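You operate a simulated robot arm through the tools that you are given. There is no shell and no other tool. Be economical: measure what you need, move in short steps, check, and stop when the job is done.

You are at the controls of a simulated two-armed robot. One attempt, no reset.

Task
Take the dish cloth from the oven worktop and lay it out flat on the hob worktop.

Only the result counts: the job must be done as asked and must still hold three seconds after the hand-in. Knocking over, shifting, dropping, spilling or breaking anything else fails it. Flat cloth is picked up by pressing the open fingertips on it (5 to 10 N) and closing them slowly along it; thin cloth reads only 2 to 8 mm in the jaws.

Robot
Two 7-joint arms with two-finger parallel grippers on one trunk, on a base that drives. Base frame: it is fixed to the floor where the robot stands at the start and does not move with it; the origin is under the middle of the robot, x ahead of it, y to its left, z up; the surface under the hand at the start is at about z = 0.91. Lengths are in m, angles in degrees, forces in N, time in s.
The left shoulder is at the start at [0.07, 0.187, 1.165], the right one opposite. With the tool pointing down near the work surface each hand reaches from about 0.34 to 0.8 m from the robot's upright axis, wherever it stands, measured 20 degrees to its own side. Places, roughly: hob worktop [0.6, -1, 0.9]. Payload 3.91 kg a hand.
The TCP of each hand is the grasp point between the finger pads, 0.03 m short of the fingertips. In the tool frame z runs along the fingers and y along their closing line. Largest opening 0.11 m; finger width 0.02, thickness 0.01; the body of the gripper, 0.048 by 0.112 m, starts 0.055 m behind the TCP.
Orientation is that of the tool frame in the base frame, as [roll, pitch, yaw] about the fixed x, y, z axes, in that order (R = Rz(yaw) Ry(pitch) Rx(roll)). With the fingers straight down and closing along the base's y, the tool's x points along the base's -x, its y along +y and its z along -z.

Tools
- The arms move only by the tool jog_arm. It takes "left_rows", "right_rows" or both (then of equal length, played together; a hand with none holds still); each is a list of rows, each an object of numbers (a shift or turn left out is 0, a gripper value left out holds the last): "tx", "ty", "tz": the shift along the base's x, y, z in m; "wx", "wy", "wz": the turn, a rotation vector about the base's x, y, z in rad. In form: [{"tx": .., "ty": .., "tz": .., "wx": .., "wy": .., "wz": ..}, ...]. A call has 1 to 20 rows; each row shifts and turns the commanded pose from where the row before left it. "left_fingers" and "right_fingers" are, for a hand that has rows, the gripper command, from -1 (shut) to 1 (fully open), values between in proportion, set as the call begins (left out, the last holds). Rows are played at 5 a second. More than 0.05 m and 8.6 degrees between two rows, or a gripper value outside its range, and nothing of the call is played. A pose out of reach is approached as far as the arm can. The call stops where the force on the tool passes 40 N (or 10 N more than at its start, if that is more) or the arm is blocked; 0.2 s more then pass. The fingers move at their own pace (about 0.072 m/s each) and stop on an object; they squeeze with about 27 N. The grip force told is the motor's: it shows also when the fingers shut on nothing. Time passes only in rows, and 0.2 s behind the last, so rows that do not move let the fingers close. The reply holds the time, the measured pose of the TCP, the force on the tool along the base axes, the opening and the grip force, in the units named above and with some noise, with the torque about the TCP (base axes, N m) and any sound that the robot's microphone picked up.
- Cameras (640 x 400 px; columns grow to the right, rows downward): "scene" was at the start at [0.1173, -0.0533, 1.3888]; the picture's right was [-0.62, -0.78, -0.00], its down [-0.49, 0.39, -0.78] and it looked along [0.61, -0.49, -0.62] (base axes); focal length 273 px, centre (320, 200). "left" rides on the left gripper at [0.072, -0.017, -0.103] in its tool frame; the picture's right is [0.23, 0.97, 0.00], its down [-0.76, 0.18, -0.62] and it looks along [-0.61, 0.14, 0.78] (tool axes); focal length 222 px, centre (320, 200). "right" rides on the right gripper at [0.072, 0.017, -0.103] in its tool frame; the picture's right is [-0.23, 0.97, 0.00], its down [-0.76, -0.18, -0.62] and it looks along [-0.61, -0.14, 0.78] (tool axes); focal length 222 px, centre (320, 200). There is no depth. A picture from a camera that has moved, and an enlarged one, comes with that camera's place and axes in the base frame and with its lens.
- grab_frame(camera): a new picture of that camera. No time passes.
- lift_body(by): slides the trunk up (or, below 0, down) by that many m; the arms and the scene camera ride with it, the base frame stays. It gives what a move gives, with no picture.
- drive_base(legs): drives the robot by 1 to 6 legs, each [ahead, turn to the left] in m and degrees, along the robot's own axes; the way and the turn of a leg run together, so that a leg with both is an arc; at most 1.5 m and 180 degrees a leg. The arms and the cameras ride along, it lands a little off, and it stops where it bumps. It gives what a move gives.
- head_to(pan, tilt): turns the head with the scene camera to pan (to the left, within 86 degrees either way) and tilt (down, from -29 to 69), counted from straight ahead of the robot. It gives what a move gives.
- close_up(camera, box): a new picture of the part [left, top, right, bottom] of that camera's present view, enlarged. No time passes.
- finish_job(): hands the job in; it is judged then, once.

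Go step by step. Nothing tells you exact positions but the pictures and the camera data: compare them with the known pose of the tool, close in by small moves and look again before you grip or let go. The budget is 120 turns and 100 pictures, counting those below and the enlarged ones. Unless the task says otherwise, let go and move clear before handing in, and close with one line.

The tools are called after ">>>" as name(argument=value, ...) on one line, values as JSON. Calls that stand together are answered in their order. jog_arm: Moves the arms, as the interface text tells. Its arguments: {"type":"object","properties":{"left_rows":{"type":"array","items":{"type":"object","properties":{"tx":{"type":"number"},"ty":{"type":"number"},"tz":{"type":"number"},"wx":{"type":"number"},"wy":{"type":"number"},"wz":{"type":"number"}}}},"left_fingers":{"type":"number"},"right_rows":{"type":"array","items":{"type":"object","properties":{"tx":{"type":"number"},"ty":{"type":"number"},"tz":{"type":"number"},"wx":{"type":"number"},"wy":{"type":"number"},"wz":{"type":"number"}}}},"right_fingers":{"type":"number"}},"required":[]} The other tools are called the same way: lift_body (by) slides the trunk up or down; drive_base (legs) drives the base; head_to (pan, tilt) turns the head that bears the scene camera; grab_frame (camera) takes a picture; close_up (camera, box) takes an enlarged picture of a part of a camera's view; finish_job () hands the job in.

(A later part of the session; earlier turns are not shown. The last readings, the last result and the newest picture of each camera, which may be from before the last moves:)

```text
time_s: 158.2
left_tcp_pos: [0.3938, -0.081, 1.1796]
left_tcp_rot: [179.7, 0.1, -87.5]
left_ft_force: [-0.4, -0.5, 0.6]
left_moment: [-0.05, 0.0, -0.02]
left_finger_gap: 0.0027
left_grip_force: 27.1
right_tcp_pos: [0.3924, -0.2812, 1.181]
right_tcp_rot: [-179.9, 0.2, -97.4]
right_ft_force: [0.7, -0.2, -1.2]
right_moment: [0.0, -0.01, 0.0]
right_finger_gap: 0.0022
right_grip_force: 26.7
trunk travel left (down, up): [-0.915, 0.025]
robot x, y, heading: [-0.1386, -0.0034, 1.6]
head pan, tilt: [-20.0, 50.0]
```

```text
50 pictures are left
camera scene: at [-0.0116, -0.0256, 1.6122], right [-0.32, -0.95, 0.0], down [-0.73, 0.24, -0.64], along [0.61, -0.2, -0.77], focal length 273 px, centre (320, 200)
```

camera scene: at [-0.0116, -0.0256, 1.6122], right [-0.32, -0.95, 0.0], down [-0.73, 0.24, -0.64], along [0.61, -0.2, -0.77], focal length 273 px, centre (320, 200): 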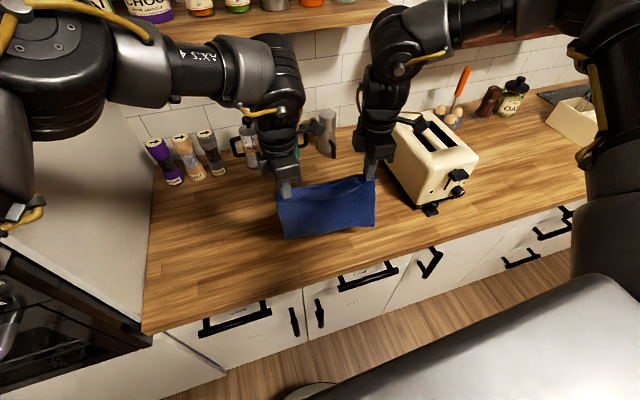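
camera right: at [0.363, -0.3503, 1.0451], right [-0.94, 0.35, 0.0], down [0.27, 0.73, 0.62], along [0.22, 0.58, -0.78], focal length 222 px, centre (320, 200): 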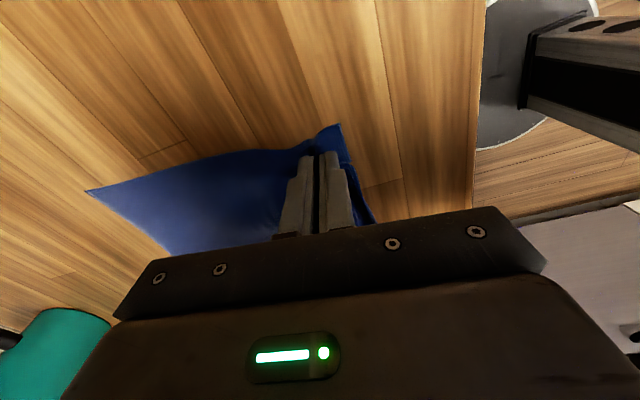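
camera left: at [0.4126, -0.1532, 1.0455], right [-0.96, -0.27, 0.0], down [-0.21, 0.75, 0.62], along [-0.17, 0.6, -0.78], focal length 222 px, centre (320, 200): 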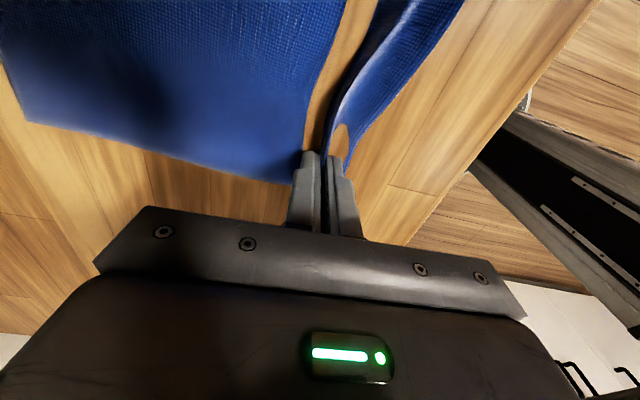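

The cloth hangs nicely from both hands. Back away from the counter, then go along it to the hob side.

>>> drive_base(legs=[[-0.35, 0], [0, -90]])

>>> head_to(pan=0, tilt=35)

>>> grab_frame(camera="scene")

```text
time_s: 164.2
left_tcp_pos: [-0.553, -0.542, 1.1803]
left_tcp_rot: [179.7, 0.2, -177.1]
left_ft_force: [-0.1, -0.8, 0.2]
left_moment: [-0.02, 0.0, 0.01]
left_finger_gap: 0.0029
left_grip_force: 26.8
right_tcp_pos: [-0.7528, -0.5419, 1.1802]
right_tcp_rot: [180.0, 0.1, 172.9]
right_ft_force: [-0.2, 0.7, -0.9]
right_moment: [0.02, 0.01, 0.03]
right_finger_gap: 0.0019
right_grip_force: 27.1
trunk travel left (down, up): [-0.915, 0.025]
robot x, y, heading: [-0.4791, -0.0131, -88.2]
head pan, tilt: [-20.0, 50.0]
```

```text
time_s: 165.1
left_tcp_pos: [-0.5535, -0.5417, 1.1801]
left_tcp_rot: [179.7, 0.1, -177.1]
left_ft_force: [0.7, -0.6, 0.4]
left_moment: [-0.04, 0.06, 0.01]
left_finger_gap: 0.0026
left_grip_force: 27.4
right_tcp_pos: [-0.7544, -0.5405, 1.181]
right_tcp_rot: [-180.0, 0.1, 172.9]
right_ft_force: [-0.8, 0.0, 0.2]
right_moment: [0.01, -0.03, 0.06]
right_finger_gap: 0.002
right_grip_force: 26.9
trunk travel left (down, up): [-0.915, 0.025]
robot x, y, heading: [-0.4784, -0.0141, -87.9]
head pan, tilt: [0.0, 35.0]
```

```text
49 pictures are left
camera scene: at [-0.4748, -0.1505, 1.634], right [-1.0, -0.03, 0.0], down [-0.02, 0.57, -0.82], along [0.03, -0.82, -0.57], focal length 273 px, centre (320, 200)
```

scene: 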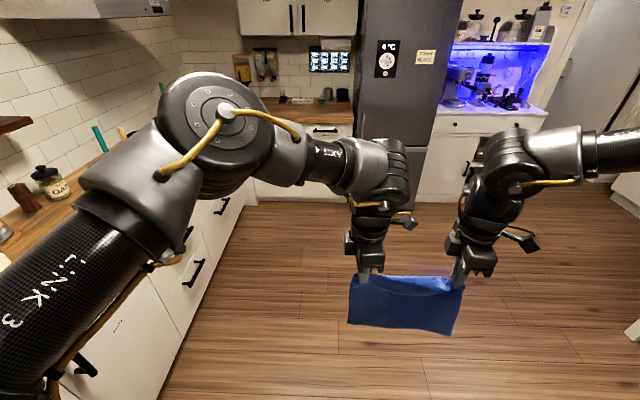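

The way is clear. Continue: 0.82 m ahead, turn left 90°.

>>> drive_base(legs=[[0.82, 0], [0, 89.5]])

>>> head_to(pan=-15, tilt=35)

>>> grab_frame(camera="scene")

```text
time_s: 173.2
left_tcp_pos: [0.083, -0.8901, 1.1791]
left_tcp_rot: [179.7, 0.3, -86.5]
left_ft_force: [-0.5, -1.0, 0.0]
left_moment: [0.05, 0.01, -0.04]
left_finger_gap: 0.0023
left_grip_force: 27.1
right_tcp_pos: [0.083, -1.0903, 1.1808]
right_tcp_rot: [180.0, 0.1, -96.2]
right_ft_force: [0.6, -0.2, -0.7]
right_moment: [0.0, 0.0, -0.03]
right_finger_gap: 0.0022
right_grip_force: 26.5
trunk travel left (down, up): [-0.915, 0.025]
robot x, y, heading: [-0.4492, -0.8251, 2.7]
head pan, tilt: [0.0, 35.0]
```

```text
time_s: 174.0
left_tcp_pos: [0.0829, -0.8893, 1.1808]
left_tcp_rot: [179.7, 0.1, -86.5]
left_ft_force: [0.3, 0.4, -0.6]
left_moment: [0.0, 0.02, -0.05]
left_finger_gap: 0.0026
left_grip_force: 27.4
right_tcp_pos: [0.084, -1.0899, 1.1803]
right_tcp_rot: [180.0, 0.1, -96.2]
right_ft_force: [0.5, 0.3, 0.1]
right_moment: [0.02, 0.0, -0.04]
right_finger_gap: 0.0018
right_grip_force: 27.1
trunk travel left (down, up): [-0.915, 0.025]
robot x, y, heading: [-0.4507, -0.8187, 2.4]
head pan, tilt: [-15.0, 35.0]
```

```text
48 pictures are left
camera scene: at [-0.3116, -0.8377, 1.634], right [-0.21, -0.98, 0.0], down [-0.56, 0.12, -0.82], along [0.8, -0.17, -0.57], focal length 273 px, centre (320, 200)
```

scene: 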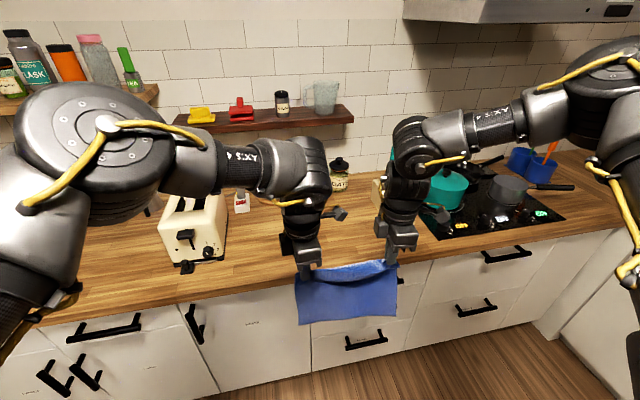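

Free worktop lies between the toaster (y≈−0.66) and the hob and box (y≈−1.33 onward). I'll drive forward so the cloth hangs over it with its lower edge where the far edge should land.

>>> drive_base(legs=[[0, -2.2], [0.44, 0]])

>>> grab_frame(camera="scene")

```text
time_s: 177.1
left_tcp_pos: [0.5319, -0.8994, 1.1817]
left_tcp_rot: [179.7, 0.0, -88.1]
left_ft_force: [0.2, -0.4, 0.4]
left_moment: [0.0, -0.01, -0.02]
left_finger_gap: 0.0022
left_grip_force: 27.0
right_tcp_pos: [0.5269, -1.1, 1.1818]
right_tcp_rot: [-179.8, 0.2, -98.0]
right_ft_force: [-0.2, -0.1, 0.3]
right_moment: [-0.01, -0.01, -0.01]
right_finger_gap: 0.0019
right_grip_force: 26.9
trunk travel left (down, up): [-0.915, 0.025]
robot x, y, heading: [0.003, -0.8201, 0.8]
head pan, tilt: [-15.0, 35.0]
```

```text
47 pictures are left
camera scene: at [0.1378, -0.8363, 1.6342], right [-0.24, -0.97, 0.0], down [-0.56, 0.14, -0.82], along [0.8, -0.2, -0.57], focal length 273 px, centre (320, 200)
```

scene: 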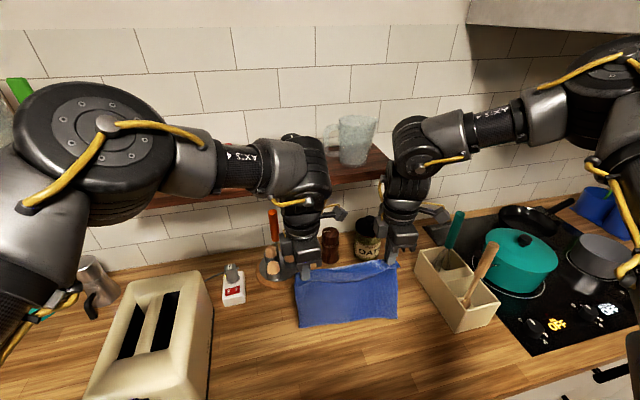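

Clear all around: eggs and carton at x≥0.68, box at y<−1.29. I'll nudge the hands 3 cm forward and lower the trunk until the cloth's lower edge just touches.

>>> jog_arm(left_rows=[{"tx": 0.01}, {"tx": 0.01}, {"tx": 0.01}, {}], right_rows=[{"tx": 0.012}, {"tx": 0.012}, {"tx": 0.011}, {}])

>>> lift_body(by=-0.07)

>>> head_to(pan=-10, tilt=48)

>>> grab_frame(camera="scene")

```text
time_s: 178.1
left_tcp_pos: [0.5627, -0.9, 1.1812]
left_tcp_rot: [179.7, 0.2, -88.1]
left_ft_force: [0.3, -0.6, 0.2]
left_moment: [-0.01, -0.04, 0.0]
left_finger_gap: 0.0024
left_grip_force: 26.5
right_tcp_pos: [0.5607, -1.1011, 1.1818]
right_tcp_rot: [-180.0, 0.2, -98.0]
right_ft_force: [-0.1, -0.2, -0.2]
right_moment: [-0.01, -0.01, -0.04]
right_finger_gap: 0.0023
right_grip_force: 27.5
trunk travel left (down, up): [-0.915, 0.025]
robot x, y, heading: [0.0029, -0.8169, 1.1]
head pan, tilt: [-15.0, 35.0]
```

```text
time_s: 179.2
left_tcp_pos: [0.5631, -0.9007, 1.1107]
left_tcp_rot: [179.8, 0.1, -88.2]
left_ft_force: [-0.4, 0.3, -0.9]
left_moment: [0.03, 0.0, -0.02]
left_finger_gap: 0.0025
left_grip_force: 27.0
right_tcp_pos: [0.5609, -1.1011, 1.1113]
right_tcp_rot: [-179.8, 0.2, -98.0]
right_ft_force: [-0.1, 0.4, -0.6]
right_moment: [-0.02, -0.01, -0.05]
right_finger_gap: 0.0021
right_grip_force: 27.3
trunk travel left (down, up): [-0.845, 0.095]
robot x, y, heading: [0.0035, -0.8187, 0.9]
head pan, tilt: [-15.0, 35.0]
```

```text
time_s: 180.0
left_tcp_pos: [0.5631, -0.9004, 1.1094]
left_tcp_rot: [179.7, 0.1, -88.2]
left_ft_force: [0.4, -0.9, -0.9]
left_moment: [0.0, 0.02, 0.03]
left_finger_gap: 0.0026
left_grip_force: 26.6
right_tcp_pos: [0.5595, -1.1008, 1.1111]
right_tcp_rot: [-179.9, 0.2, -97.9]
right_ft_force: [-1.0, -0.5, 0.3]
right_moment: [0.01, -0.05, -0.05]
right_finger_gap: 0.0022
right_grip_force: 27.4
trunk travel left (down, up): [-0.845, 0.095]
robot x, y, heading: [0.008, -0.8129, 1.0]
head pan, tilt: [-10.0, 48.0]
```

```text
46 pictures are left
camera scene: at [0.1322, -0.8271, 1.5451], right [-0.16, -0.99, 0.0], down [-0.73, 0.12, -0.67], along [0.66, -0.1, -0.74], focal length 273 px, centre (320, 200)
```

scene: 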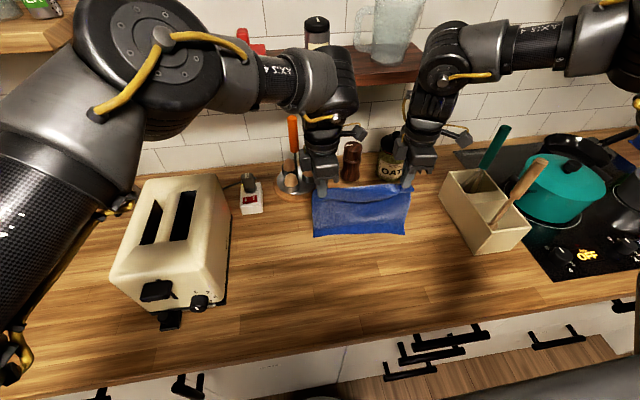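

The lower edge is just at the worktop. Now lay it down: back off with the base while lowering the trunk, so the cloth lays out from its far edge.

>>> drive_base(legs=[[-0.08, 0]])

>>> lift_body(by=-0.04)

>>> drive_base(legs=[[-0.055, 0]])

>>> grab_frame(camera="scene")

```text
time_s: 181.0
left_tcp_pos: [0.495, -0.9003, 1.1053]
left_tcp_rot: [179.3, 0.2, -87.8]
left_ft_force: [-0.1, 0.3, 0.1]
left_moment: [0.02, 0.05, -0.01]
left_finger_gap: 0.0023
left_grip_force: 27.0
right_tcp_pos: [0.4921, -1.1004, 1.1076]
right_tcp_rot: [179.6, 0.0, -97.9]
right_ft_force: [-0.4, 0.4, 0.7]
right_moment: [0.05, 0.02, 0.01]
right_finger_gap: 0.0022
right_grip_force: 26.8
trunk travel left (down, up): [-0.845, 0.095]
robot x, y, heading: [-0.0762, -0.8149, 1.4]
head pan, tilt: [-10.0, 48.0]
```

```text
time_s: 181.8
left_tcp_pos: [0.4804, -0.8998, 1.0726]
left_tcp_rot: [180.0, 0.1, -87.8]
left_ft_force: [-0.1, 0.4, 0.4]
left_moment: [0.02, -0.02, -0.04]
left_finger_gap: 0.0024
left_grip_force: 26.9
right_tcp_pos: [0.4778, -1.1004, 1.0727]
right_tcp_rot: [-179.7, 0.2, -97.9]
right_ft_force: [-0.7, -0.1, 0.0]
right_moment: [-0.01, -0.02, -0.06]
right_finger_gap: 0.0022
right_grip_force: 27.5
trunk travel left (down, up): [-0.805, 0.135]
robot x, y, heading: [-0.0741, -0.8205, 1.1]
head pan, tilt: [-10.0, 48.0]
```

```text
time_s: 182.8
left_tcp_pos: [0.4373, -0.8998, 1.0661]
left_tcp_rot: [179.4, 0.2, -87.8]
left_ft_force: [0.2, 0.1, -0.4]
left_moment: [0.0, 0.09, -0.04]
left_finger_gap: 0.0022
left_grip_force: 26.9
right_tcp_pos: [0.434, -1.1016, 1.0678]
right_tcp_rot: [179.7, 0.1, -97.8]
right_ft_force: [0.4, -0.2, -0.3]
right_moment: [0.0, 0.09, -0.06]
right_finger_gap: 0.002
right_grip_force: 27.1
trunk travel left (down, up): [-0.805, 0.135]
robot x, y, heading: [-0.1345, -0.8169, 1.1]
head pan, tilt: [-10.0, 48.0]
```

```text
45 pictures are left
camera scene: at [0.0098, -0.83, 1.5043], right [-0.15, -0.99, 0.0], down [-0.74, 0.11, -0.66], along [0.66, -0.1, -0.75], focal length 273 px, centre (320, 200)
```

scene: 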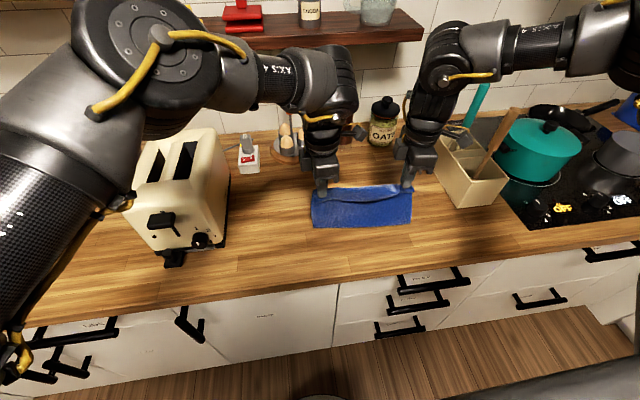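

The curtain's lower part is lying forward. Continue lowering with small backward moves.

>>> lift_body(by=-0.03)

>>> drive_base(legs=[[-0.035, 0]])

>>> lift_body(by=-0.03)

>>> grab_frame(camera="scene")

>>> grab_frame(camera="left")

```text
time_s: 183.6
left_tcp_pos: [0.4273, -0.9001, 1.0409]
left_tcp_rot: [179.9, 0.2, -87.9]
left_ft_force: [0.6, -0.1, 0.5]
left_moment: [-0.05, 0.01, -0.01]
left_finger_gap: 0.0026
left_grip_force: 26.6
right_tcp_pos: [0.4239, -1.1013, 1.0426]
right_tcp_rot: [-179.9, 0.1, -98.0]
right_ft_force: [-1.1, 0.2, 0.6]
right_moment: [0.0, -0.01, -0.03]
right_finger_gap: 0.0022
right_grip_force: 27.4
trunk travel left (down, up): [-0.775, 0.165]
robot x, y, heading: [-0.1282, -0.8161, 1.1]
head pan, tilt: [-10.0, 48.0]
```

```text
time_s: 184.4
left_tcp_pos: [0.3971, -0.9007, 1.0374]
left_tcp_rot: [179.5, 0.2, -87.8]
left_ft_force: [0.9, -0.4, -0.3]
left_moment: [0.03, 0.06, -0.03]
left_finger_gap: 0.0025
left_grip_force: 27.3
right_tcp_pos: [0.3954, -1.1009, 1.0373]
right_tcp_rot: [179.9, 0.1, -97.8]
right_ft_force: [0.2, 0.3, -0.4]
right_moment: [0.03, 0.02, -0.01]
right_finger_gap: 0.002
right_grip_force: 26.7
trunk travel left (down, up): [-0.775, 0.165]
robot x, y, heading: [-0.1644, -0.8172, 1.1]
head pan, tilt: [-10.0, 48.0]
```

```text
time_s: 185.2
left_tcp_pos: [0.392, -0.901, 1.0125]
left_tcp_rot: [179.8, 0.1, -87.8]
left_ft_force: [-1.4, -0.2, 0.0]
left_moment: [0.0, -0.02, 0.01]
left_finger_gap: 0.0026
left_grip_force: 27.1
right_tcp_pos: [0.3901, -1.1012, 1.013]
right_tcp_rot: [-179.8, 0.2, -97.9]
right_ft_force: [-0.5, 1.5, 0.0]
right_moment: [-0.02, -0.01, -0.02]
right_finger_gap: 0.0022
right_grip_force: 27.2
trunk travel left (down, up): [-0.745, 0.195]
robot x, y, heading: [-0.1652, -0.8174, 1.1]
head pan, tilt: [-10.0, 48.0]
```

```text
44 pictures are left
camera scene: at [-0.0398, -0.8299, 1.4452], right [-0.15, -0.99, 0.0], down [-0.73, 0.11, -0.67], along [0.66, -0.1, -0.74], focal length 273 px, centre (320, 200)
```

scene: 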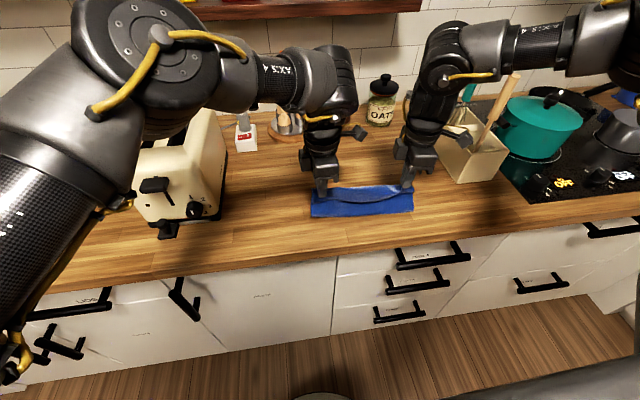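

```text
43 pictures are left
camera left: at [0.4114, -0.973, 1.1152], right [-0.96, -0.27, 0.0], down [-0.21, 0.75, 0.63], along [-0.17, 0.6, -0.78], focal length 222 px, centre (320, 200)
```

left: 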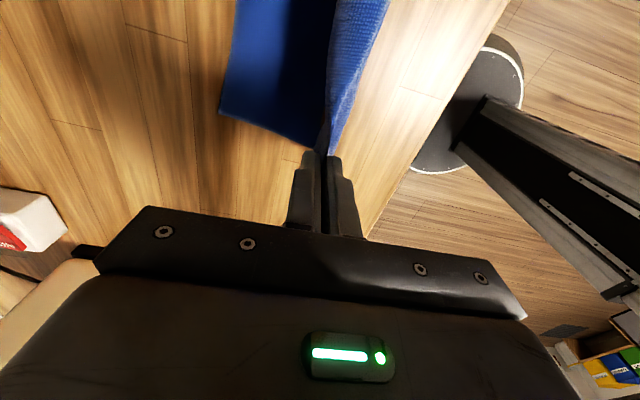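

It's laying forward as wanted, but it slid back so far that it would end up too near the worktop's front. I'll lift, go forward again, and redo it with more lowering and less backing.

>>> lift_body(by=0.11)

>>> drive_base(legs=[[0.18, 0]])

>>> drive_base(legs=[[-0.035, 0]])

>>> lift_body(by=-0.04)

>>> grab_frame(camera="left")

```text
time_s: 186.6
left_tcp_pos: [0.3924, -0.9002, 1.1194]
left_tcp_rot: [179.8, 0.1, -87.7]
left_ft_force: [-0.9, -0.6, -0.5]
left_moment: [0.02, 0.03, -0.06]
left_finger_gap: 0.0026
left_grip_force: 27.0
right_tcp_pos: [0.3903, -1.1016, 1.121]
right_tcp_rot: [-179.9, 0.2, -97.7]
right_ft_force: [0.2, 1.2, -0.6]
right_moment: [0.01, -0.05, -0.01]
right_finger_gap: 0.002
right_grip_force: 27.2
trunk travel left (down, up): [-0.855, 0.085]
robot x, y, heading: [-0.1636, -0.8149, 1.4]
head pan, tilt: [-10.0, 48.0]
```

```text
time_s: 188.1
left_tcp_pos: [0.5699, -0.8987, 1.1226]
left_tcp_rot: [180.0, 0.2, -87.9]
left_ft_force: [-1.0, 0.0, 0.5]
left_moment: [0.01, -0.06, -0.03]
left_finger_gap: 0.0023
left_grip_force: 26.5
right_tcp_pos: [0.5675, -1.1, 1.1249]
right_tcp_rot: [-179.6, 0.2, -98.0]
right_ft_force: [0.6, -0.2, 0.1]
right_moment: [0.0, -0.03, -0.04]
right_finger_gap: 0.0022
right_grip_force: 26.8
trunk travel left (down, up): [-0.855, 0.085]
robot x, y, heading: [0.0118, -0.8173, 0.8]
head pan, tilt: [-10.0, 48.0]
```

```text
time_s: 188.9
left_tcp_pos: [0.5459, -0.8985, 1.1154]
left_tcp_rot: [179.3, 0.3, -87.7]
left_ft_force: [0.5, -0.3, 0.5]
left_moment: [0.02, 0.06, -0.04]
left_finger_gap: 0.0024
left_grip_force: 26.7
right_tcp_pos: [0.5432, -1.1002, 1.1166]
right_tcp_rot: [179.6, 0.1, -97.8]
right_ft_force: [0.4, -0.7, -1.2]
right_moment: [-0.02, 0.04, -0.07]
right_finger_gap: 0.0023
right_grip_force: 27.1
trunk travel left (down, up): [-0.855, 0.085]
robot x, y, heading: [-0.0231, -0.8189, 1.3]
head pan, tilt: [-10.0, 48.0]
```

```text
time_s: 189.8
left_tcp_pos: [0.536, -0.8975, 1.0813]
left_tcp_rot: [179.9, 0.2, -87.9]
left_ft_force: [0.2, -0.4, -0.9]
left_moment: [-0.03, 0.0, 0.02]
left_finger_gap: 0.0027
left_grip_force: 27.1
right_tcp_pos: [0.5337, -1.0999, 1.0827]
right_tcp_rot: [-179.9, 0.3, -97.9]
right_ft_force: [0.2, -0.4, 1.4]
right_moment: [-0.01, -0.01, -0.03]
right_finger_gap: 0.0021
right_grip_force: 27.3
trunk travel left (down, up): [-0.815, 0.125]
robot x, y, heading: [-0.0229, -0.8143, 1.3]
head pan, tilt: [-10.0, 48.0]
```

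```text
42 pictures are left
camera left: at [0.5566, -0.9705, 1.1846], right [-0.96, -0.27, 0.0], down [-0.21, 0.75, 0.63], along [-0.17, 0.6, -0.78], focal length 222 px, centre (320, 200)
```

left: 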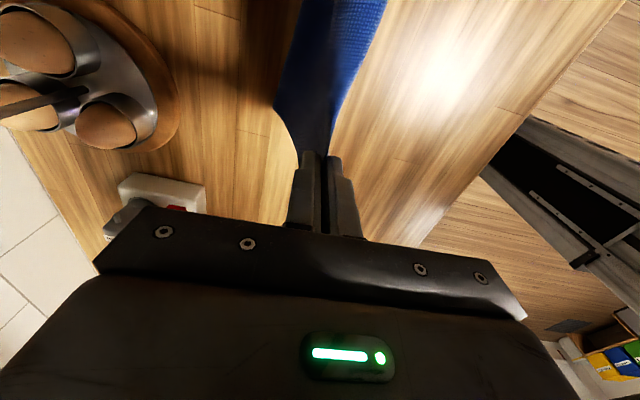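

The far edge is on the worktop at x≈0.585, ahead of the hands. Lower further, then alternate.

>>> lift_body(by=-0.05)

>>> drive_base(legs=[[-0.04, 0]])

>>> lift_body(by=-0.04)

>>> grab_frame(camera="left")

```text
time_s: 190.7
left_tcp_pos: [0.5376, -0.8974, 1.031]
left_tcp_rot: [179.8, 0.2, -87.8]
left_ft_force: [-0.6, 0.7, -0.2]
left_moment: [0.01, 0.01, 0.0]
left_finger_gap: 0.0022
left_grip_force: 27.0
right_tcp_pos: [0.5353, -1.0984, 1.0306]
right_tcp_rot: [-179.9, 0.1, -98.1]
right_ft_force: [-1.1, -0.3, 0.5]
right_moment: [-0.02, 0.01, -0.04]
right_finger_gap: 0.0019
right_grip_force: 26.8
trunk travel left (down, up): [-0.765, 0.175]
robot x, y, heading: [-0.0217, -0.816, 1.1]
head pan, tilt: [-10.0, 48.0]
```

```text
time_s: 191.6
left_tcp_pos: [0.5036, -0.8982, 1.027]
left_tcp_rot: [179.5, 0.1, -87.7]
left_ft_force: [-0.3, 0.8, 0.1]
left_moment: [0.06, 0.04, -0.01]
left_finger_gap: 0.0024
left_grip_force: 27.1
right_tcp_pos: [0.5015, -1.1006, 1.0278]
right_tcp_rot: [179.8, 0.2, -97.9]
right_ft_force: [1.1, -0.4, -0.7]
right_moment: [-0.01, 0.0, -0.06]
right_finger_gap: 0.0022
right_grip_force: 26.5
trunk travel left (down, up): [-0.765, 0.175]
robot x, y, heading: [-0.0603, -0.8175, 1.1]
head pan, tilt: [-10.0, 48.0]
```

```text
time_s: 192.4
left_tcp_pos: [0.4977, -0.8972, 0.9904]
left_tcp_rot: [179.8, 0.1, -87.6]
left_ft_force: [-0.3, -0.4, -0.1]
left_moment: [-0.03, -0.03, 0.0]
left_finger_gap: 0.0026
left_grip_force: 26.9
right_tcp_pos: [0.4944, -1.0994, 0.9924]
right_tcp_rot: [-179.8, 0.0, -97.9]
right_ft_force: [0.2, -0.3, 0.4]
right_moment: [0.01, -0.05, 0.01]
right_finger_gap: 0.0021
right_grip_force: 26.8
trunk travel left (down, up): [-0.725, 0.215]
robot x, y, heading: [-0.0609, -0.8184, 1.2]
head pan, tilt: [-10.0, 48.0]
```

```text
41 pictures are left
camera left: at [0.5172, -0.97, 1.0951], right [-0.96, -0.27, 0.0], down [-0.21, 0.75, 0.62], along [-0.17, 0.6, -0.78], focal length 222 px, centre (320, 200)
```

left: 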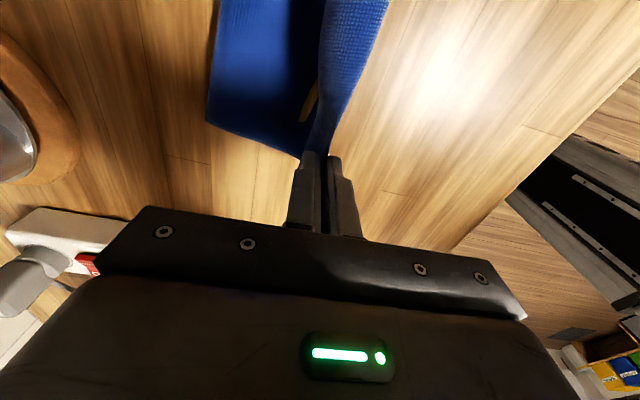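

The far edge stays at x≈0.59. Continue backing while lowering to the surface.

>>> drive_base(legs=[[-0.045, 0]])

>>> lift_body(by=-0.025)

>>> drive_base(legs=[[-0.04, 0]])

>>> grab_frame(camera="left")

>>> grab_frame(camera="scene")

```text
time_s: 193.3
left_tcp_pos: [0.4611, -0.8988, 0.9868]
left_tcp_rot: [179.5, 0.2, -87.5]
left_ft_force: [0.6, -0.1, -0.9]
left_moment: [0.0, 0.08, 0.0]
left_finger_gap: 0.0027
left_grip_force: 27.4
right_tcp_pos: [0.4565, -1.1013, 0.9876]
right_tcp_rot: [179.8, 0.1, -97.8]
right_ft_force: [0.6, 0.4, 0.1]
right_moment: [0.04, 0.02, -0.02]
right_finger_gap: 0.0022
right_grip_force: 26.9
trunk travel left (down, up): [-0.725, 0.215]
robot x, y, heading: [-0.1014, -0.8131, 1.3]
head pan, tilt: [-10.0, 48.0]
```

```text
time_s: 194.0
left_tcp_pos: [0.4543, -0.8981, 0.9654]
left_tcp_rot: [179.8, 0.1, -87.6]
left_ft_force: [-0.5, -0.1, 0.4]
left_moment: [-0.02, -0.02, -0.01]
left_finger_gap: 0.0026
left_grip_force: 26.9
right_tcp_pos: [0.4509, -1.1016, 0.9671]
right_tcp_rot: [-179.7, 0.2, -97.9]
right_ft_force: [0.1, 0.2, 0.2]
right_moment: [-0.02, 0.0, -0.01]
right_finger_gap: 0.0023
right_grip_force: 27.3
trunk travel left (down, up): [-0.7, 0.24]
robot x, y, heading: [-0.104, -0.8155, 1.1]
head pan, tilt: [-10.0, 48.0]
```

```text
time_s: 194.9
left_tcp_pos: [0.4198, -0.8981, 0.9621]
left_tcp_rot: [179.7, 0.1, -87.5]
left_ft_force: [-0.5, 0.2, -0.3]
left_moment: [-0.02, 0.0, -0.04]
left_finger_gap: 0.0024
left_grip_force: 26.4
right_tcp_pos: [0.4169, -1.1016, 0.9637]
right_tcp_rot: [180.0, 0.1, -97.7]
right_ft_force: [0.1, -0.3, 0.3]
right_moment: [0.03, 0.01, -0.03]
right_finger_gap: 0.0023
right_grip_force: 26.8
trunk travel left (down, up): [-0.7, 0.24]
robot x, y, heading: [-0.1454, -0.819, 1.3]
head pan, tilt: [-10.0, 48.0]
```

```text
40 pictures are left
camera left: at [0.4402, -0.971, 1.0663], right [-0.96, -0.27, 0.01], down [-0.21, 0.75, 0.63], along [-0.17, 0.6, -0.78], focal length 222 px, centre (320, 200)
```

left: 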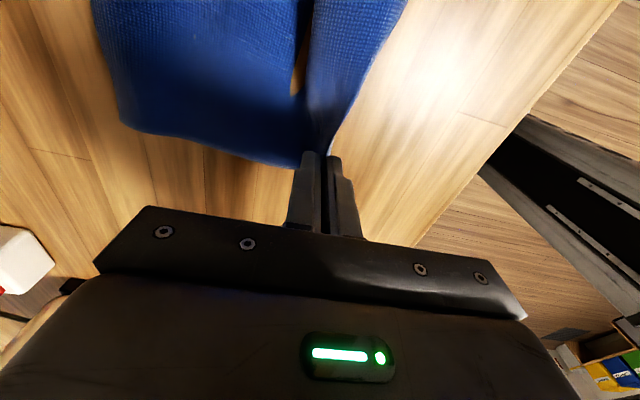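

```text
39 pictures are left
camera scene: at [-0.0106, -0.8301, 1.3994], right [-0.15, -0.99, 0.0], down [-0.74, 0.11, -0.67], along [0.66, -0.1, -0.75], focal length 273 px, centre (320, 200)
```

scene: 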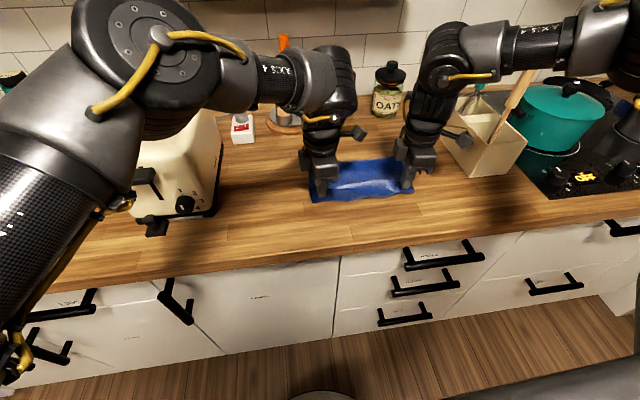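

Nearly there: far edge at x≈0.557, pinch at 0.418. A little more back, then down to the surface.

>>> drive_base(legs=[[-0.03, 0]])

>>> lift_body(by=-0.016)

>>> drive_base(legs=[[-0.03, 0]])

>>> grab_frame(camera="left")

>>> grab_frame(camera="right")

```text
time_s: 195.7
left_tcp_pos: [0.3893, -0.8982, 0.9627]
left_tcp_rot: [179.7, 0.2, -87.4]
left_ft_force: [0.5, 0.1, 0.6]
left_moment: [-0.02, 0.03, -0.02]
left_finger_gap: 0.0021
left_grip_force: 27.2
right_tcp_pos: [0.3858, -1.1005, 0.9638]
right_tcp_rot: [179.8, 0.2, -97.7]
right_ft_force: [-0.6, -0.2, 0.1]
right_moment: [0.02, 0.02, -0.05]
right_finger_gap: 0.0023
right_grip_force: 27.0
trunk travel left (down, up): [-0.7, 0.24]
robot x, y, heading: [-0.1722, -0.8185, 1.3]
head pan, tilt: [-10.0, 48.0]
```

```text
time_s: 196.4
left_tcp_pos: [0.3873, -0.8974, 0.9484]
left_tcp_rot: [179.9, 0.2, -87.3]
left_ft_force: [0.1, 0.0, 0.2]
left_moment: [-0.02, -0.03, -0.02]
left_finger_gap: 0.0023
left_grip_force: 26.7
right_tcp_pos: [0.3826, -1.0995, 0.9501]
right_tcp_rot: [-179.9, 0.3, -97.7]
right_ft_force: [-0.5, 1.6, -0.1]
right_moment: [0.02, -0.03, -0.07]
right_finger_gap: 0.002
right_grip_force: 26.7
trunk travel left (down, up): [-0.684, 0.256]
robot x, y, heading: [-0.1746, -0.8235, 1.4]
head pan, tilt: [-10.0, 48.0]
```

```text
time_s: 197.2
left_tcp_pos: [0.3585, -0.8984, 0.9462]
left_tcp_rot: [179.7, 0.2, -87.3]
left_ft_force: [0.8, -0.9, 0.8]
left_moment: [0.01, 0.01, -0.01]
left_finger_gap: 0.0026
left_grip_force: 27.0
right_tcp_pos: [0.356, -1.1004, 0.9471]
right_tcp_rot: [179.8, 0.1, -97.7]
right_ft_force: [0.3, 0.5, 0.1]
right_moment: [0.04, -0.03, -0.02]
right_finger_gap: 0.002
right_grip_force: 26.8
trunk travel left (down, up): [-0.684, 0.256]
robot x, y, heading: [-0.2066, -0.8187, 1.4]
head pan, tilt: [-10.0, 48.0]
```

```text
38 pictures are left
camera left: at [0.3793, -0.9706, 1.0504], right [-0.96, -0.27, 0.01], down [-0.21, 0.75, 0.63], along [-0.17, 0.6, -0.78], focal length 222 px, centre (320, 200)
```

left: 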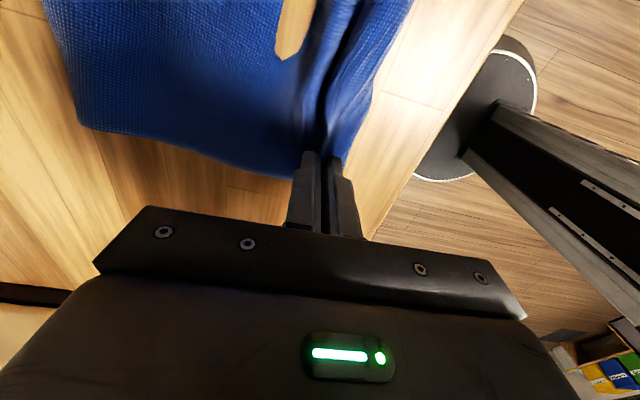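

```text
37 pictures are left
camera right: at [0.329, -1.1705, 1.0509], right [-0.93, 0.36, 0.0], down [0.28, 0.73, 0.62], along [0.22, 0.58, -0.78], focal length 222 px, centre (320, 200)
```

right: 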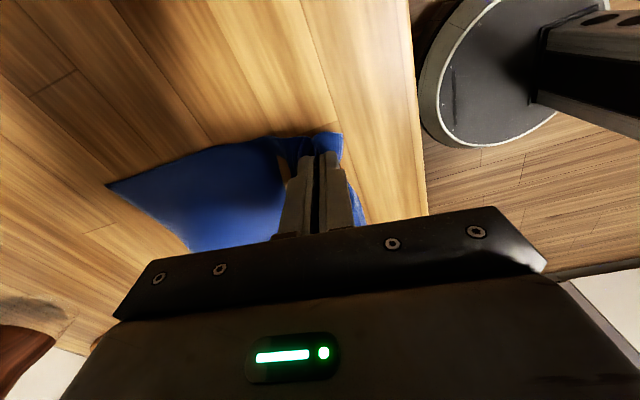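

The cloth is laid out taut: far edge x≈0.51, near flap x≈0.32. Lower the fingertips to light contact and open slowly, so the pinched folds spread back out.

>>> jog_arm(left_rows=[{"tz": -0.002}, {"tz": -0.0015}, {}], right_rows=[{"tz": -0.002}, {"tz": -0.0015}, {}])

```text
time_s: 198.0
left_tcp_pos: [0.3566, -0.8977, 0.9449]
left_tcp_rot: [179.8, 0.2, -87.3]
left_ft_force: [0.7, 0.2, -0.2]
left_moment: [0.02, -0.01, -0.03]
left_finger_gap: 0.0025
left_grip_force: 27.2
right_tcp_pos: [0.3519, -1.1007, 0.9466]
right_tcp_rot: [-179.9, 0.2, -97.6]
right_ft_force: [-0.1, 0.4, 0.1]
right_moment: [0.03, -0.02, 0.01]
right_finger_gap: 0.0021
right_grip_force: 27.3
trunk travel left (down, up): [-0.684, 0.256]
robot x, y, heading: [-0.2009, -0.8214, 1.2]
head pan, tilt: [-10.0, 48.0]
```

>>> jog_arm(left_rows=[{"tz": -0.002}, {"tz": -0.001}, {}], right_rows=[{"tz": -0.003}, {"tz": -0.001}, {}])

```text
time_s: 198.8
left_tcp_pos: [0.3569, -0.8962, 0.9426]
left_tcp_rot: [179.9, 0.0, -87.3]
left_ft_force: [0.2, 0.2, 1.2]
left_moment: [-0.05, 0.0, 0.0]
left_finger_gap: 0.0025
left_grip_force: 26.9
right_tcp_pos: [0.3533, -1.1, 0.9434]
right_tcp_rot: [-179.8, 0.3, -97.7]
right_ft_force: [0.8, 1.3, 7.1]
right_moment: [0.01, -0.06, -0.05]
right_finger_gap: 0.002
right_grip_force: 27.2
trunk travel left (down, up): [-0.684, 0.256]
robot x, y, heading: [-0.2039, -0.8184, 1.3]
head pan, tilt: [-10.0, 48.0]
```

Contact reached. Open slowly in steps.

>>> jog_arm(left_rows=[{"tz": -0.0005}, {}], right_rows=[{}, {}], left_fingers=-0.85, right_fingers=-0.85)

>>> jog_arm(left_rows=[{}, {}], right_rows=[{}, {}], left_fingers=-0.65, right_fingers=-0.65)

>>> jog_arm(left_rows=[{}, {}], right_rows=[{}, {}], left_fingers=-0.4, right_fingers=-0.4)

>>> jog_arm(left_rows=[{}, {}], right_rows=[{}, {}], left_fingers=-0.1, right_fingers=-0.1)

>>> grab_frame(camera="left")

>>> grab_frame(camera="right")

```text
time_s: 199.4
left_tcp_pos: [0.3567, -0.8964, 0.9426]
left_tcp_rot: [180.0, 0.1, -87.2]
left_ft_force: [-0.5, -0.1, 1.1]
left_moment: [0.01, -0.01, -0.02]
left_finger_gap: 0.0083
left_grip_force: 0.0
right_tcp_pos: [0.3525, -1.101, 0.9431]
right_tcp_rot: [-179.8, 0.2, -97.6]
right_ft_force: [-0.2, -0.1, 5.4]
right_moment: [0.03, -0.01, -0.01]
right_finger_gap: 0.0069
right_grip_force: 0.1
trunk travel left (down, up): [-0.684, 0.256]
robot x, y, heading: [-0.2019, -0.8193, 1.6]
head pan, tilt: [-10.0, 48.0]
```

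```text
time_s: 200.0
left_tcp_pos: [0.3567, -0.8979, 0.9429]
left_tcp_rot: [179.9, 0.1, -87.3]
left_ft_force: [0.2, 0.5, 0.7]
left_moment: [0.03, 0.01, -0.02]
left_finger_gap: 0.0191
left_grip_force: 0.0
right_tcp_pos: [0.352, -1.1016, 0.9425]
right_tcp_rot: [-179.8, 0.2, -97.8]
right_ft_force: [1.5, -0.3, 7.2]
right_moment: [0.07, -0.01, 0.0]
right_finger_gap: 0.0185
right_grip_force: 0.1
trunk travel left (down, up): [-0.684, 0.256]
robot x, y, heading: [-0.2033, -0.8214, 1.4]
head pan, tilt: [-10.0, 48.0]
```

```text
time_s: 200.6
left_tcp_pos: [0.3567, -0.8969, 0.9423]
left_tcp_rot: [179.9, 0.1, -87.3]
left_ft_force: [-0.3, -0.1, 0.3]
left_moment: [-0.05, 0.0, -0.03]
left_finger_gap: 0.0332
left_grip_force: 0.1
right_tcp_pos: [0.3513, -1.1014, 0.9418]
right_tcp_rot: [-179.8, 0.3, -97.7]
right_ft_force: [1.0, -0.5, 6.6]
right_moment: [0.08, 0.02, 0.0]
right_finger_gap: 0.0322
right_grip_force: 0.0
trunk travel left (down, up): [-0.684, 0.256]
robot x, y, heading: [-0.202, -0.8221, 1.2]
head pan, tilt: [-10.0, 48.0]
```

```text
time_s: 201.2
left_tcp_pos: [0.3554, -0.8969, 0.942]
left_tcp_rot: [179.9, 0.1, -87.3]
left_ft_force: [0.4, 0.0, 0.2]
left_moment: [0.0, -0.01, -0.04]
left_finger_gap: 0.0493
left_grip_force: 0.1
right_tcp_pos: [0.3515, -1.1018, 0.9426]
right_tcp_rot: [-179.7, 0.3, -97.7]
right_ft_force: [1.4, 0.0, 6.7]
right_moment: [0.08, 0.12, 0.0]
right_finger_gap: 0.0488
right_grip_force: 0.0
trunk travel left (down, up): [-0.684, 0.256]
robot x, y, heading: [-0.2043, -0.8232, 1.6]
head pan, tilt: [-10.0, 48.0]
```

```text
36 pictures are left
camera left: at [0.377, -0.97, 1.0461], right [-0.96, -0.27, 0.0], down [-0.21, 0.75, 0.63], along [-0.17, 0.6, -0.78], focal length 222 px, centre (320, 200)
```

left: 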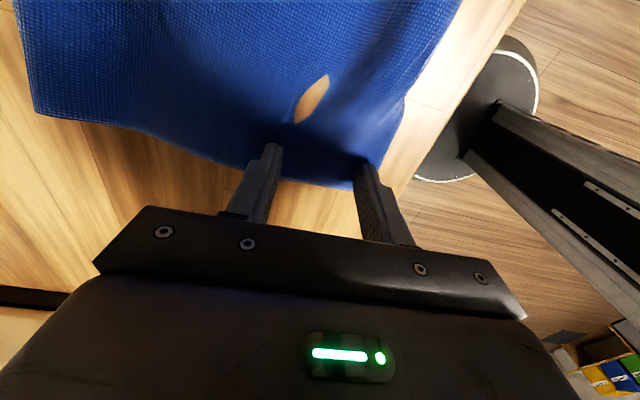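

```text
35 pictures are left
camera right: at [0.3242, -1.1711, 1.0451], right [-0.93, 0.36, 0.0], down [0.27, 0.73, 0.63], along [0.22, 0.59, -0.78], focal length 222 px, centre (320, 200)
```

right: 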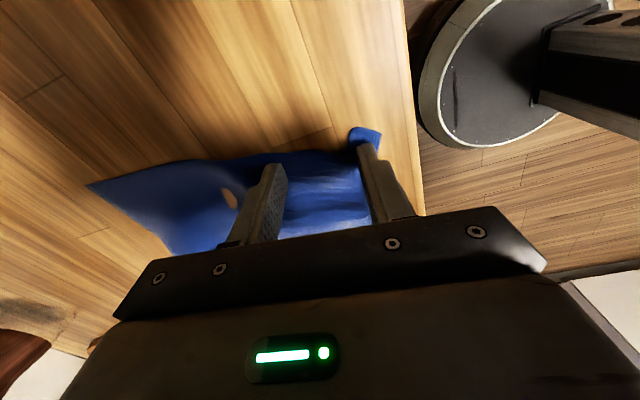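

Opening spread the folds well. Raise both hands with the trunk, back off, and look.

>>> lift_body(by=0.12)

>>> drive_base(legs=[[-0.3, 0]])

>>> head_to(pan=-14, tilt=38)

>>> close_up(camera="scene", box=[220, 80, 480, 250])

>>> grab_frame(camera="scene")

```text
time_s: 202.7
left_tcp_pos: [0.357, -0.8978, 1.0605]
left_tcp_rot: [179.8, 0.2, -87.2]
left_ft_force: [-0.6, 0.5, 0.4]
left_moment: [0.06, 0.01, 0.01]
left_finger_gap: 0.0495
left_grip_force: 0.1
right_tcp_pos: [0.3514, -1.1016, 1.0612]
right_tcp_rot: [-179.7, 0.2, -97.6]
right_ft_force: [0.2, -0.1, 1.0]
right_moment: [-0.03, 0.01, -0.01]
right_finger_gap: 0.0495
right_grip_force: 0.0
trunk travel left (down, up): [-0.804, 0.136]
robot x, y, heading: [-0.2041, -0.8214, 1.0]
head pan, tilt: [-10.0, 48.0]
```

```text
time_s: 204.8
left_tcp_pos: [0.0551, -0.9071, 1.061]
left_tcp_rot: [179.8, 0.2, -87.5]
left_ft_force: [0.4, -0.3, 0.2]
left_moment: [0.0, 0.01, -0.02]
left_finger_gap: 0.0493
left_grip_force: 0.1
right_tcp_pos: [0.0514, -1.1098, 1.061]
right_tcp_rot: [-179.9, 0.3, -98.0]
right_ft_force: [0.8, 0.1, 0.4]
right_moment: [0.01, 0.03, 0.02]
right_finger_gap: 0.0495
right_grip_force: 0.1
trunk travel left (down, up): [-0.804, 0.136]
robot x, y, heading: [-0.5044, -0.8267, 1.3]
head pan, tilt: [-10.0, 48.0]
```

```text
time_s: 205.5
left_tcp_pos: [0.0532, -0.9058, 1.0628]
left_tcp_rot: [179.9, 0.1, -87.5]
left_ft_force: [-0.2, 0.4, -0.6]
left_moment: [0.01, -0.06, 0.01]
left_finger_gap: 0.0494
left_grip_force: 0.1
right_tcp_pos: [0.0493, -1.1117, 1.0615]
right_tcp_rot: [-179.9, 0.3, -97.9]
right_ft_force: [-0.8, 0.0, 0.0]
right_moment: [0.03, 0.01, -0.03]
right_finger_gap: 0.0494
right_grip_force: 0.1
trunk travel left (down, up): [-0.804, 0.136]
robot x, y, heading: [-0.5045, -0.8245, 1.2]
head pan, tilt: [-14.0, 38.0]
```

```text
2.35 times, centred on (350, 165) of scene
camera zoom: at [-0.3722, -0.845, 1.5185], right [-0.22, -0.98, 0.0], down [-0.6, 0.14, -0.79], along [0.77, -0.17, -0.62], focal length 642 px, centre (249, 282)
```

zoom: 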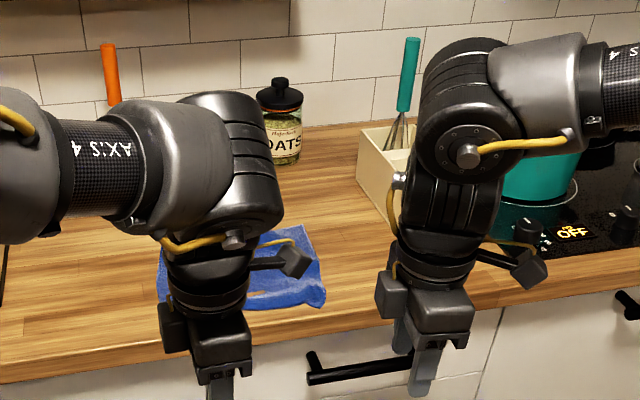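

```text
33 pictures are left
camera scene: at [-0.3722, -0.845, 1.5185], right [-0.22, -0.98, 0.0], down [-0.6, 0.14, -0.79], along [0.77, -0.17, -0.62], focal length 273 px, centre (320, 200)
```

scene: 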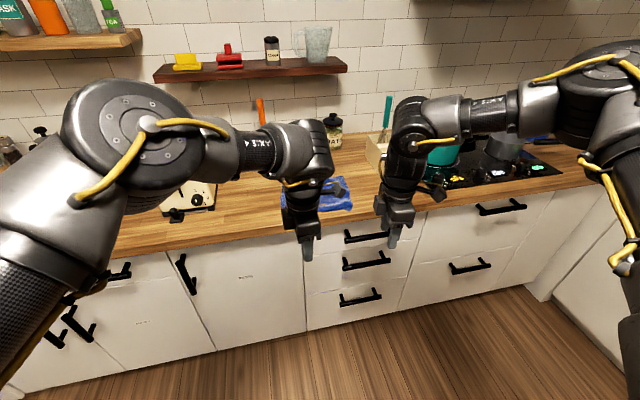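

The left arm blocks the view; I'll turn the base left for a clear look.

>>> drive_base(legs=[[0, 30]])

>>> head_to(pan=-46, tilt=38)

>>> grab_frame(camera="scene")

>>> close_up(camera="scene", box=[240, 120, 440, 245])

```text
time_s: 207.4
left_tcp_pos: [0.019, -0.6158, 1.0618]
left_tcp_rot: [179.8, 0.2, -57.4]
left_ft_force: [-0.8, -0.8, 0.0]
left_moment: [-0.01, 0.02, 0.0]
left_finger_gap: 0.0496
left_grip_force: 0.0
right_tcp_pos: [0.116, -0.7934, 1.0621]
right_tcp_rot: [-179.8, 0.3, -67.8]
right_ft_force: [0.2, -0.1, 0.8]
right_moment: [0.0, 0.01, 0.03]
right_finger_gap: 0.0497
right_grip_force: 0.2
trunk travel left (down, up): [-0.804, 0.136]
robot x, y, heading: [-0.5059, -0.8283, 31.4]
head pan, tilt: [-14.0, 38.0]
```

```text
time_s: 208.3
left_tcp_pos: [0.0195, -0.6149, 1.0628]
left_tcp_rot: [179.8, 0.3, -57.5]
left_ft_force: [-0.7, 0.1, 0.3]
left_moment: [0.0, 0.0, -0.02]
left_finger_gap: 0.0496
left_grip_force: 0.1
right_tcp_pos: [0.1166, -0.795, 1.0612]
right_tcp_rot: [-179.8, 0.2, -67.8]
right_ft_force: [0.3, -0.2, -0.1]
right_moment: [0.05, 0.01, 0.03]
right_finger_gap: 0.0496
right_grip_force: 0.0
trunk travel left (down, up): [-0.804, 0.136]
robot x, y, heading: [-0.5059, -0.8248, 31.3]
head pan, tilt: [-46.0, 38.0]
```

```text
32 pictures are left
camera scene: at [-0.3792, -0.8228, 1.5184], right [-0.25, -0.97, 0.0], down [-0.6, 0.16, -0.79], along [0.76, -0.2, -0.62], focal length 273 px, centre (320, 200)
```

scene: 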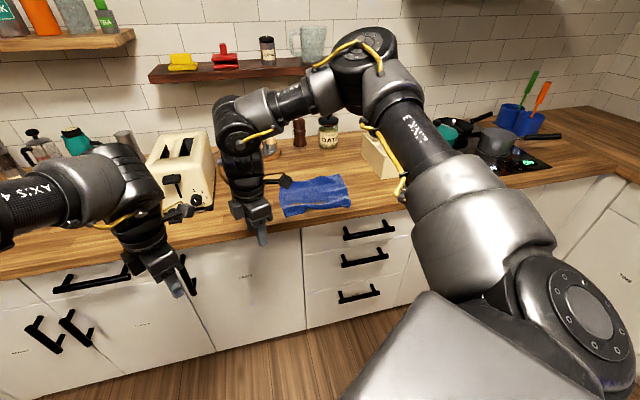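

```text
3.20 times, centred on (340, 182) of scene
camera zoom: at [-0.3792, -0.8228, 1.5184], right [-0.25, -0.97, 0.0], down [-0.6, 0.16, -0.79], along [0.76, -0.2, -0.62], focal length 874 px, centre (256, 256)
```

zoom: 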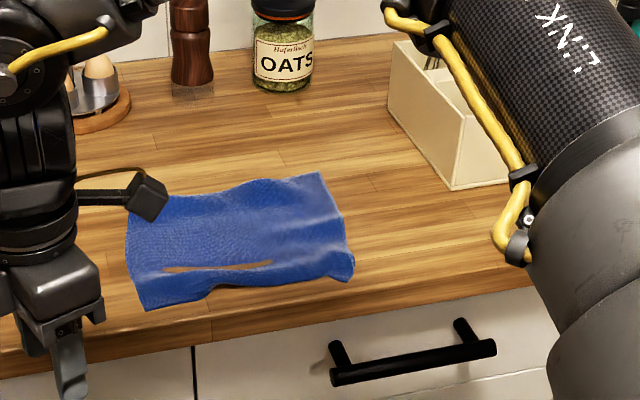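

The cloth is down and mostly flat, covering x 0.30–0.51, y −0.89 to −1.14. A ridge remains across it near the front, so I'll smooth it by pressing near the far edge and dragging that edge forward a few centimetres.

>>> drive_base(legs=[[0, -30], [0.43, 0]])

>>> jog_arm(left_rows=[{"tx": -0.012, "ty": -0.008}, {"tx": -0.012, "ty": -0.008}, {"tx": -0.011, "ty": -0.008}, {}], right_rows=[{"tx": -0.012}, {"tx": -0.012}, {"tx": -0.011}, {}])

>>> lift_body(by=-0.105)

>>> grab_frame(camera="left")

>>> grab_frame(camera="right")

```text
time_s: 212.4
left_tcp_pos: [0.481, -0.8761, 1.0628]
left_tcp_rot: [179.9, 0.1, -86.2]
left_ft_force: [-2.0, -0.2, -0.7]
left_moment: [0.0, 0.02, -0.01]
left_finger_gap: 0.0494
left_grip_force: 0.1
right_tcp_pos: [0.4792, -1.0789, 1.063]
right_tcp_rot: [-179.7, 0.2, -96.6]
right_ft_force: [0.7, 0.1, 0.2]
right_moment: [-0.01, 0.01, -0.02]
right_finger_gap: 0.0495
right_grip_force: 0.1
trunk travel left (down, up): [-0.804, 0.136]
robot x, y, heading: [-0.0775, -0.8095, 2.5]
head pan, tilt: [-46.0, 38.0]
```

```text
time_s: 213.4
left_tcp_pos: [0.4451, -0.8998, 1.0615]
left_tcp_rot: [179.9, 0.2, -86.2]
left_ft_force: [-0.4, 0.4, 0.9]
left_moment: [-0.01, 0.0, 0.01]
left_finger_gap: 0.0494
left_grip_force: 0.1
right_tcp_pos: [0.4449, -1.0795, 1.063]
right_tcp_rot: [-179.8, 0.3, -96.4]
right_ft_force: [0.4, 0.0, -0.1]
right_moment: [0.03, 0.02, 0.04]
right_finger_gap: 0.0495
right_grip_force: 0.1
trunk travel left (down, up): [-0.804, 0.136]
robot x, y, heading: [-0.0786, -0.8074, 2.6]
head pan, tilt: [-46.0, 38.0]
```

```text
time_s: 214.8
left_tcp_pos: [0.4459, -0.8978, 0.9575]
left_tcp_rot: [179.9, 0.1, -86.2]
left_ft_force: [-0.1, 0.0, 0.2]
left_moment: [0.02, 0.0, -0.01]
left_finger_gap: 0.0495
left_grip_force: 0.1
right_tcp_pos: [0.4454, -1.0789, 0.9579]
right_tcp_rot: [-179.8, 0.3, -96.5]
right_ft_force: [0.0, 0.0, 0.2]
right_moment: [0.0, -0.04, 0.0]
right_finger_gap: 0.0495
right_grip_force: 0.0
trunk travel left (down, up): [-0.699, 0.241]
robot x, y, heading: [-0.0819, -0.8089, 2.7]
head pan, tilt: [-46.0, 38.0]
```

```text
30 pictures are left
camera left: at [0.4671, -0.971, 1.0612], right [-0.96, -0.29, 0.0], down [-0.23, 0.75, 0.63], along [-0.18, 0.6, -0.78], focal length 222 px, centre (320, 200)
```

left: 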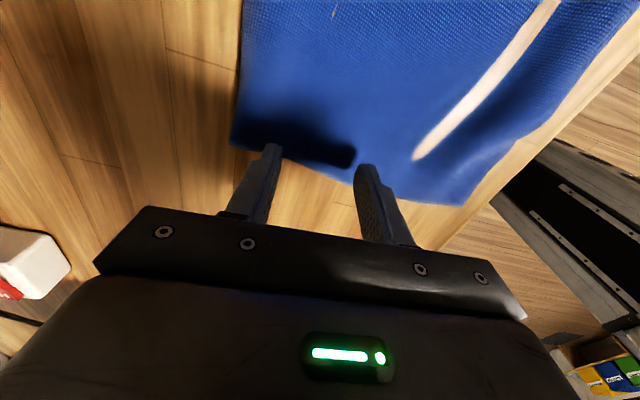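

```text
29 pictures are left
camera right: at [0.4191, -1.1501, 1.0601], right [-0.94, 0.34, 0.0], down [0.26, 0.73, 0.63], along [0.21, 0.59, -0.78], focal length 222 px, centre (320, 200)
```

right: 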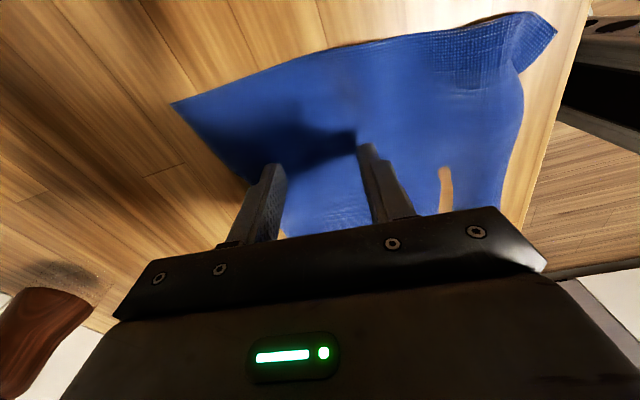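

Shift the hands well onto the cloth and lower to contact.

>>> jog_arm(left_rows=[{"ty": -0.015}, {"ty": -0.012}, {"tz": -0.006}, {"tz": -0.005}, {"tz": -0.003}, {}], right_rows=[{"ty": -0.01}, {"ty": -0.005}, {"tz": -0.006}, {"tz": -0.005}, {"tz": -0.003}, {}])

```text
time_s: 216.2
left_tcp_pos: [0.4361, -0.9134, 0.9406]
left_tcp_rot: [-179.8, 0.0, -86.1]
left_ft_force: [7.0, -0.6, 32.6]
left_moment: [0.1, -0.62, -0.04]
left_finger_gap: 0.0501
left_grip_force: 0.6
left hand out of reach, approached as far as the arm can: row 1, 2
right_tcp_pos: [0.4438, -1.0946, 0.9442]
right_tcp_rot: [-179.7, 0.3, -96.5]
right_ft_force: [0.3, 0.4, 0.8]
right_moment: [-0.01, -0.02, -0.01]
right_finger_gap: 0.0495
right_grip_force: 0.1
trunk travel left (down, up): [-0.699, 0.241]
robot x, y, heading: [-0.0792, -0.8109, 2.4]
head pan, tilt: [-46.0, 38.0]
```

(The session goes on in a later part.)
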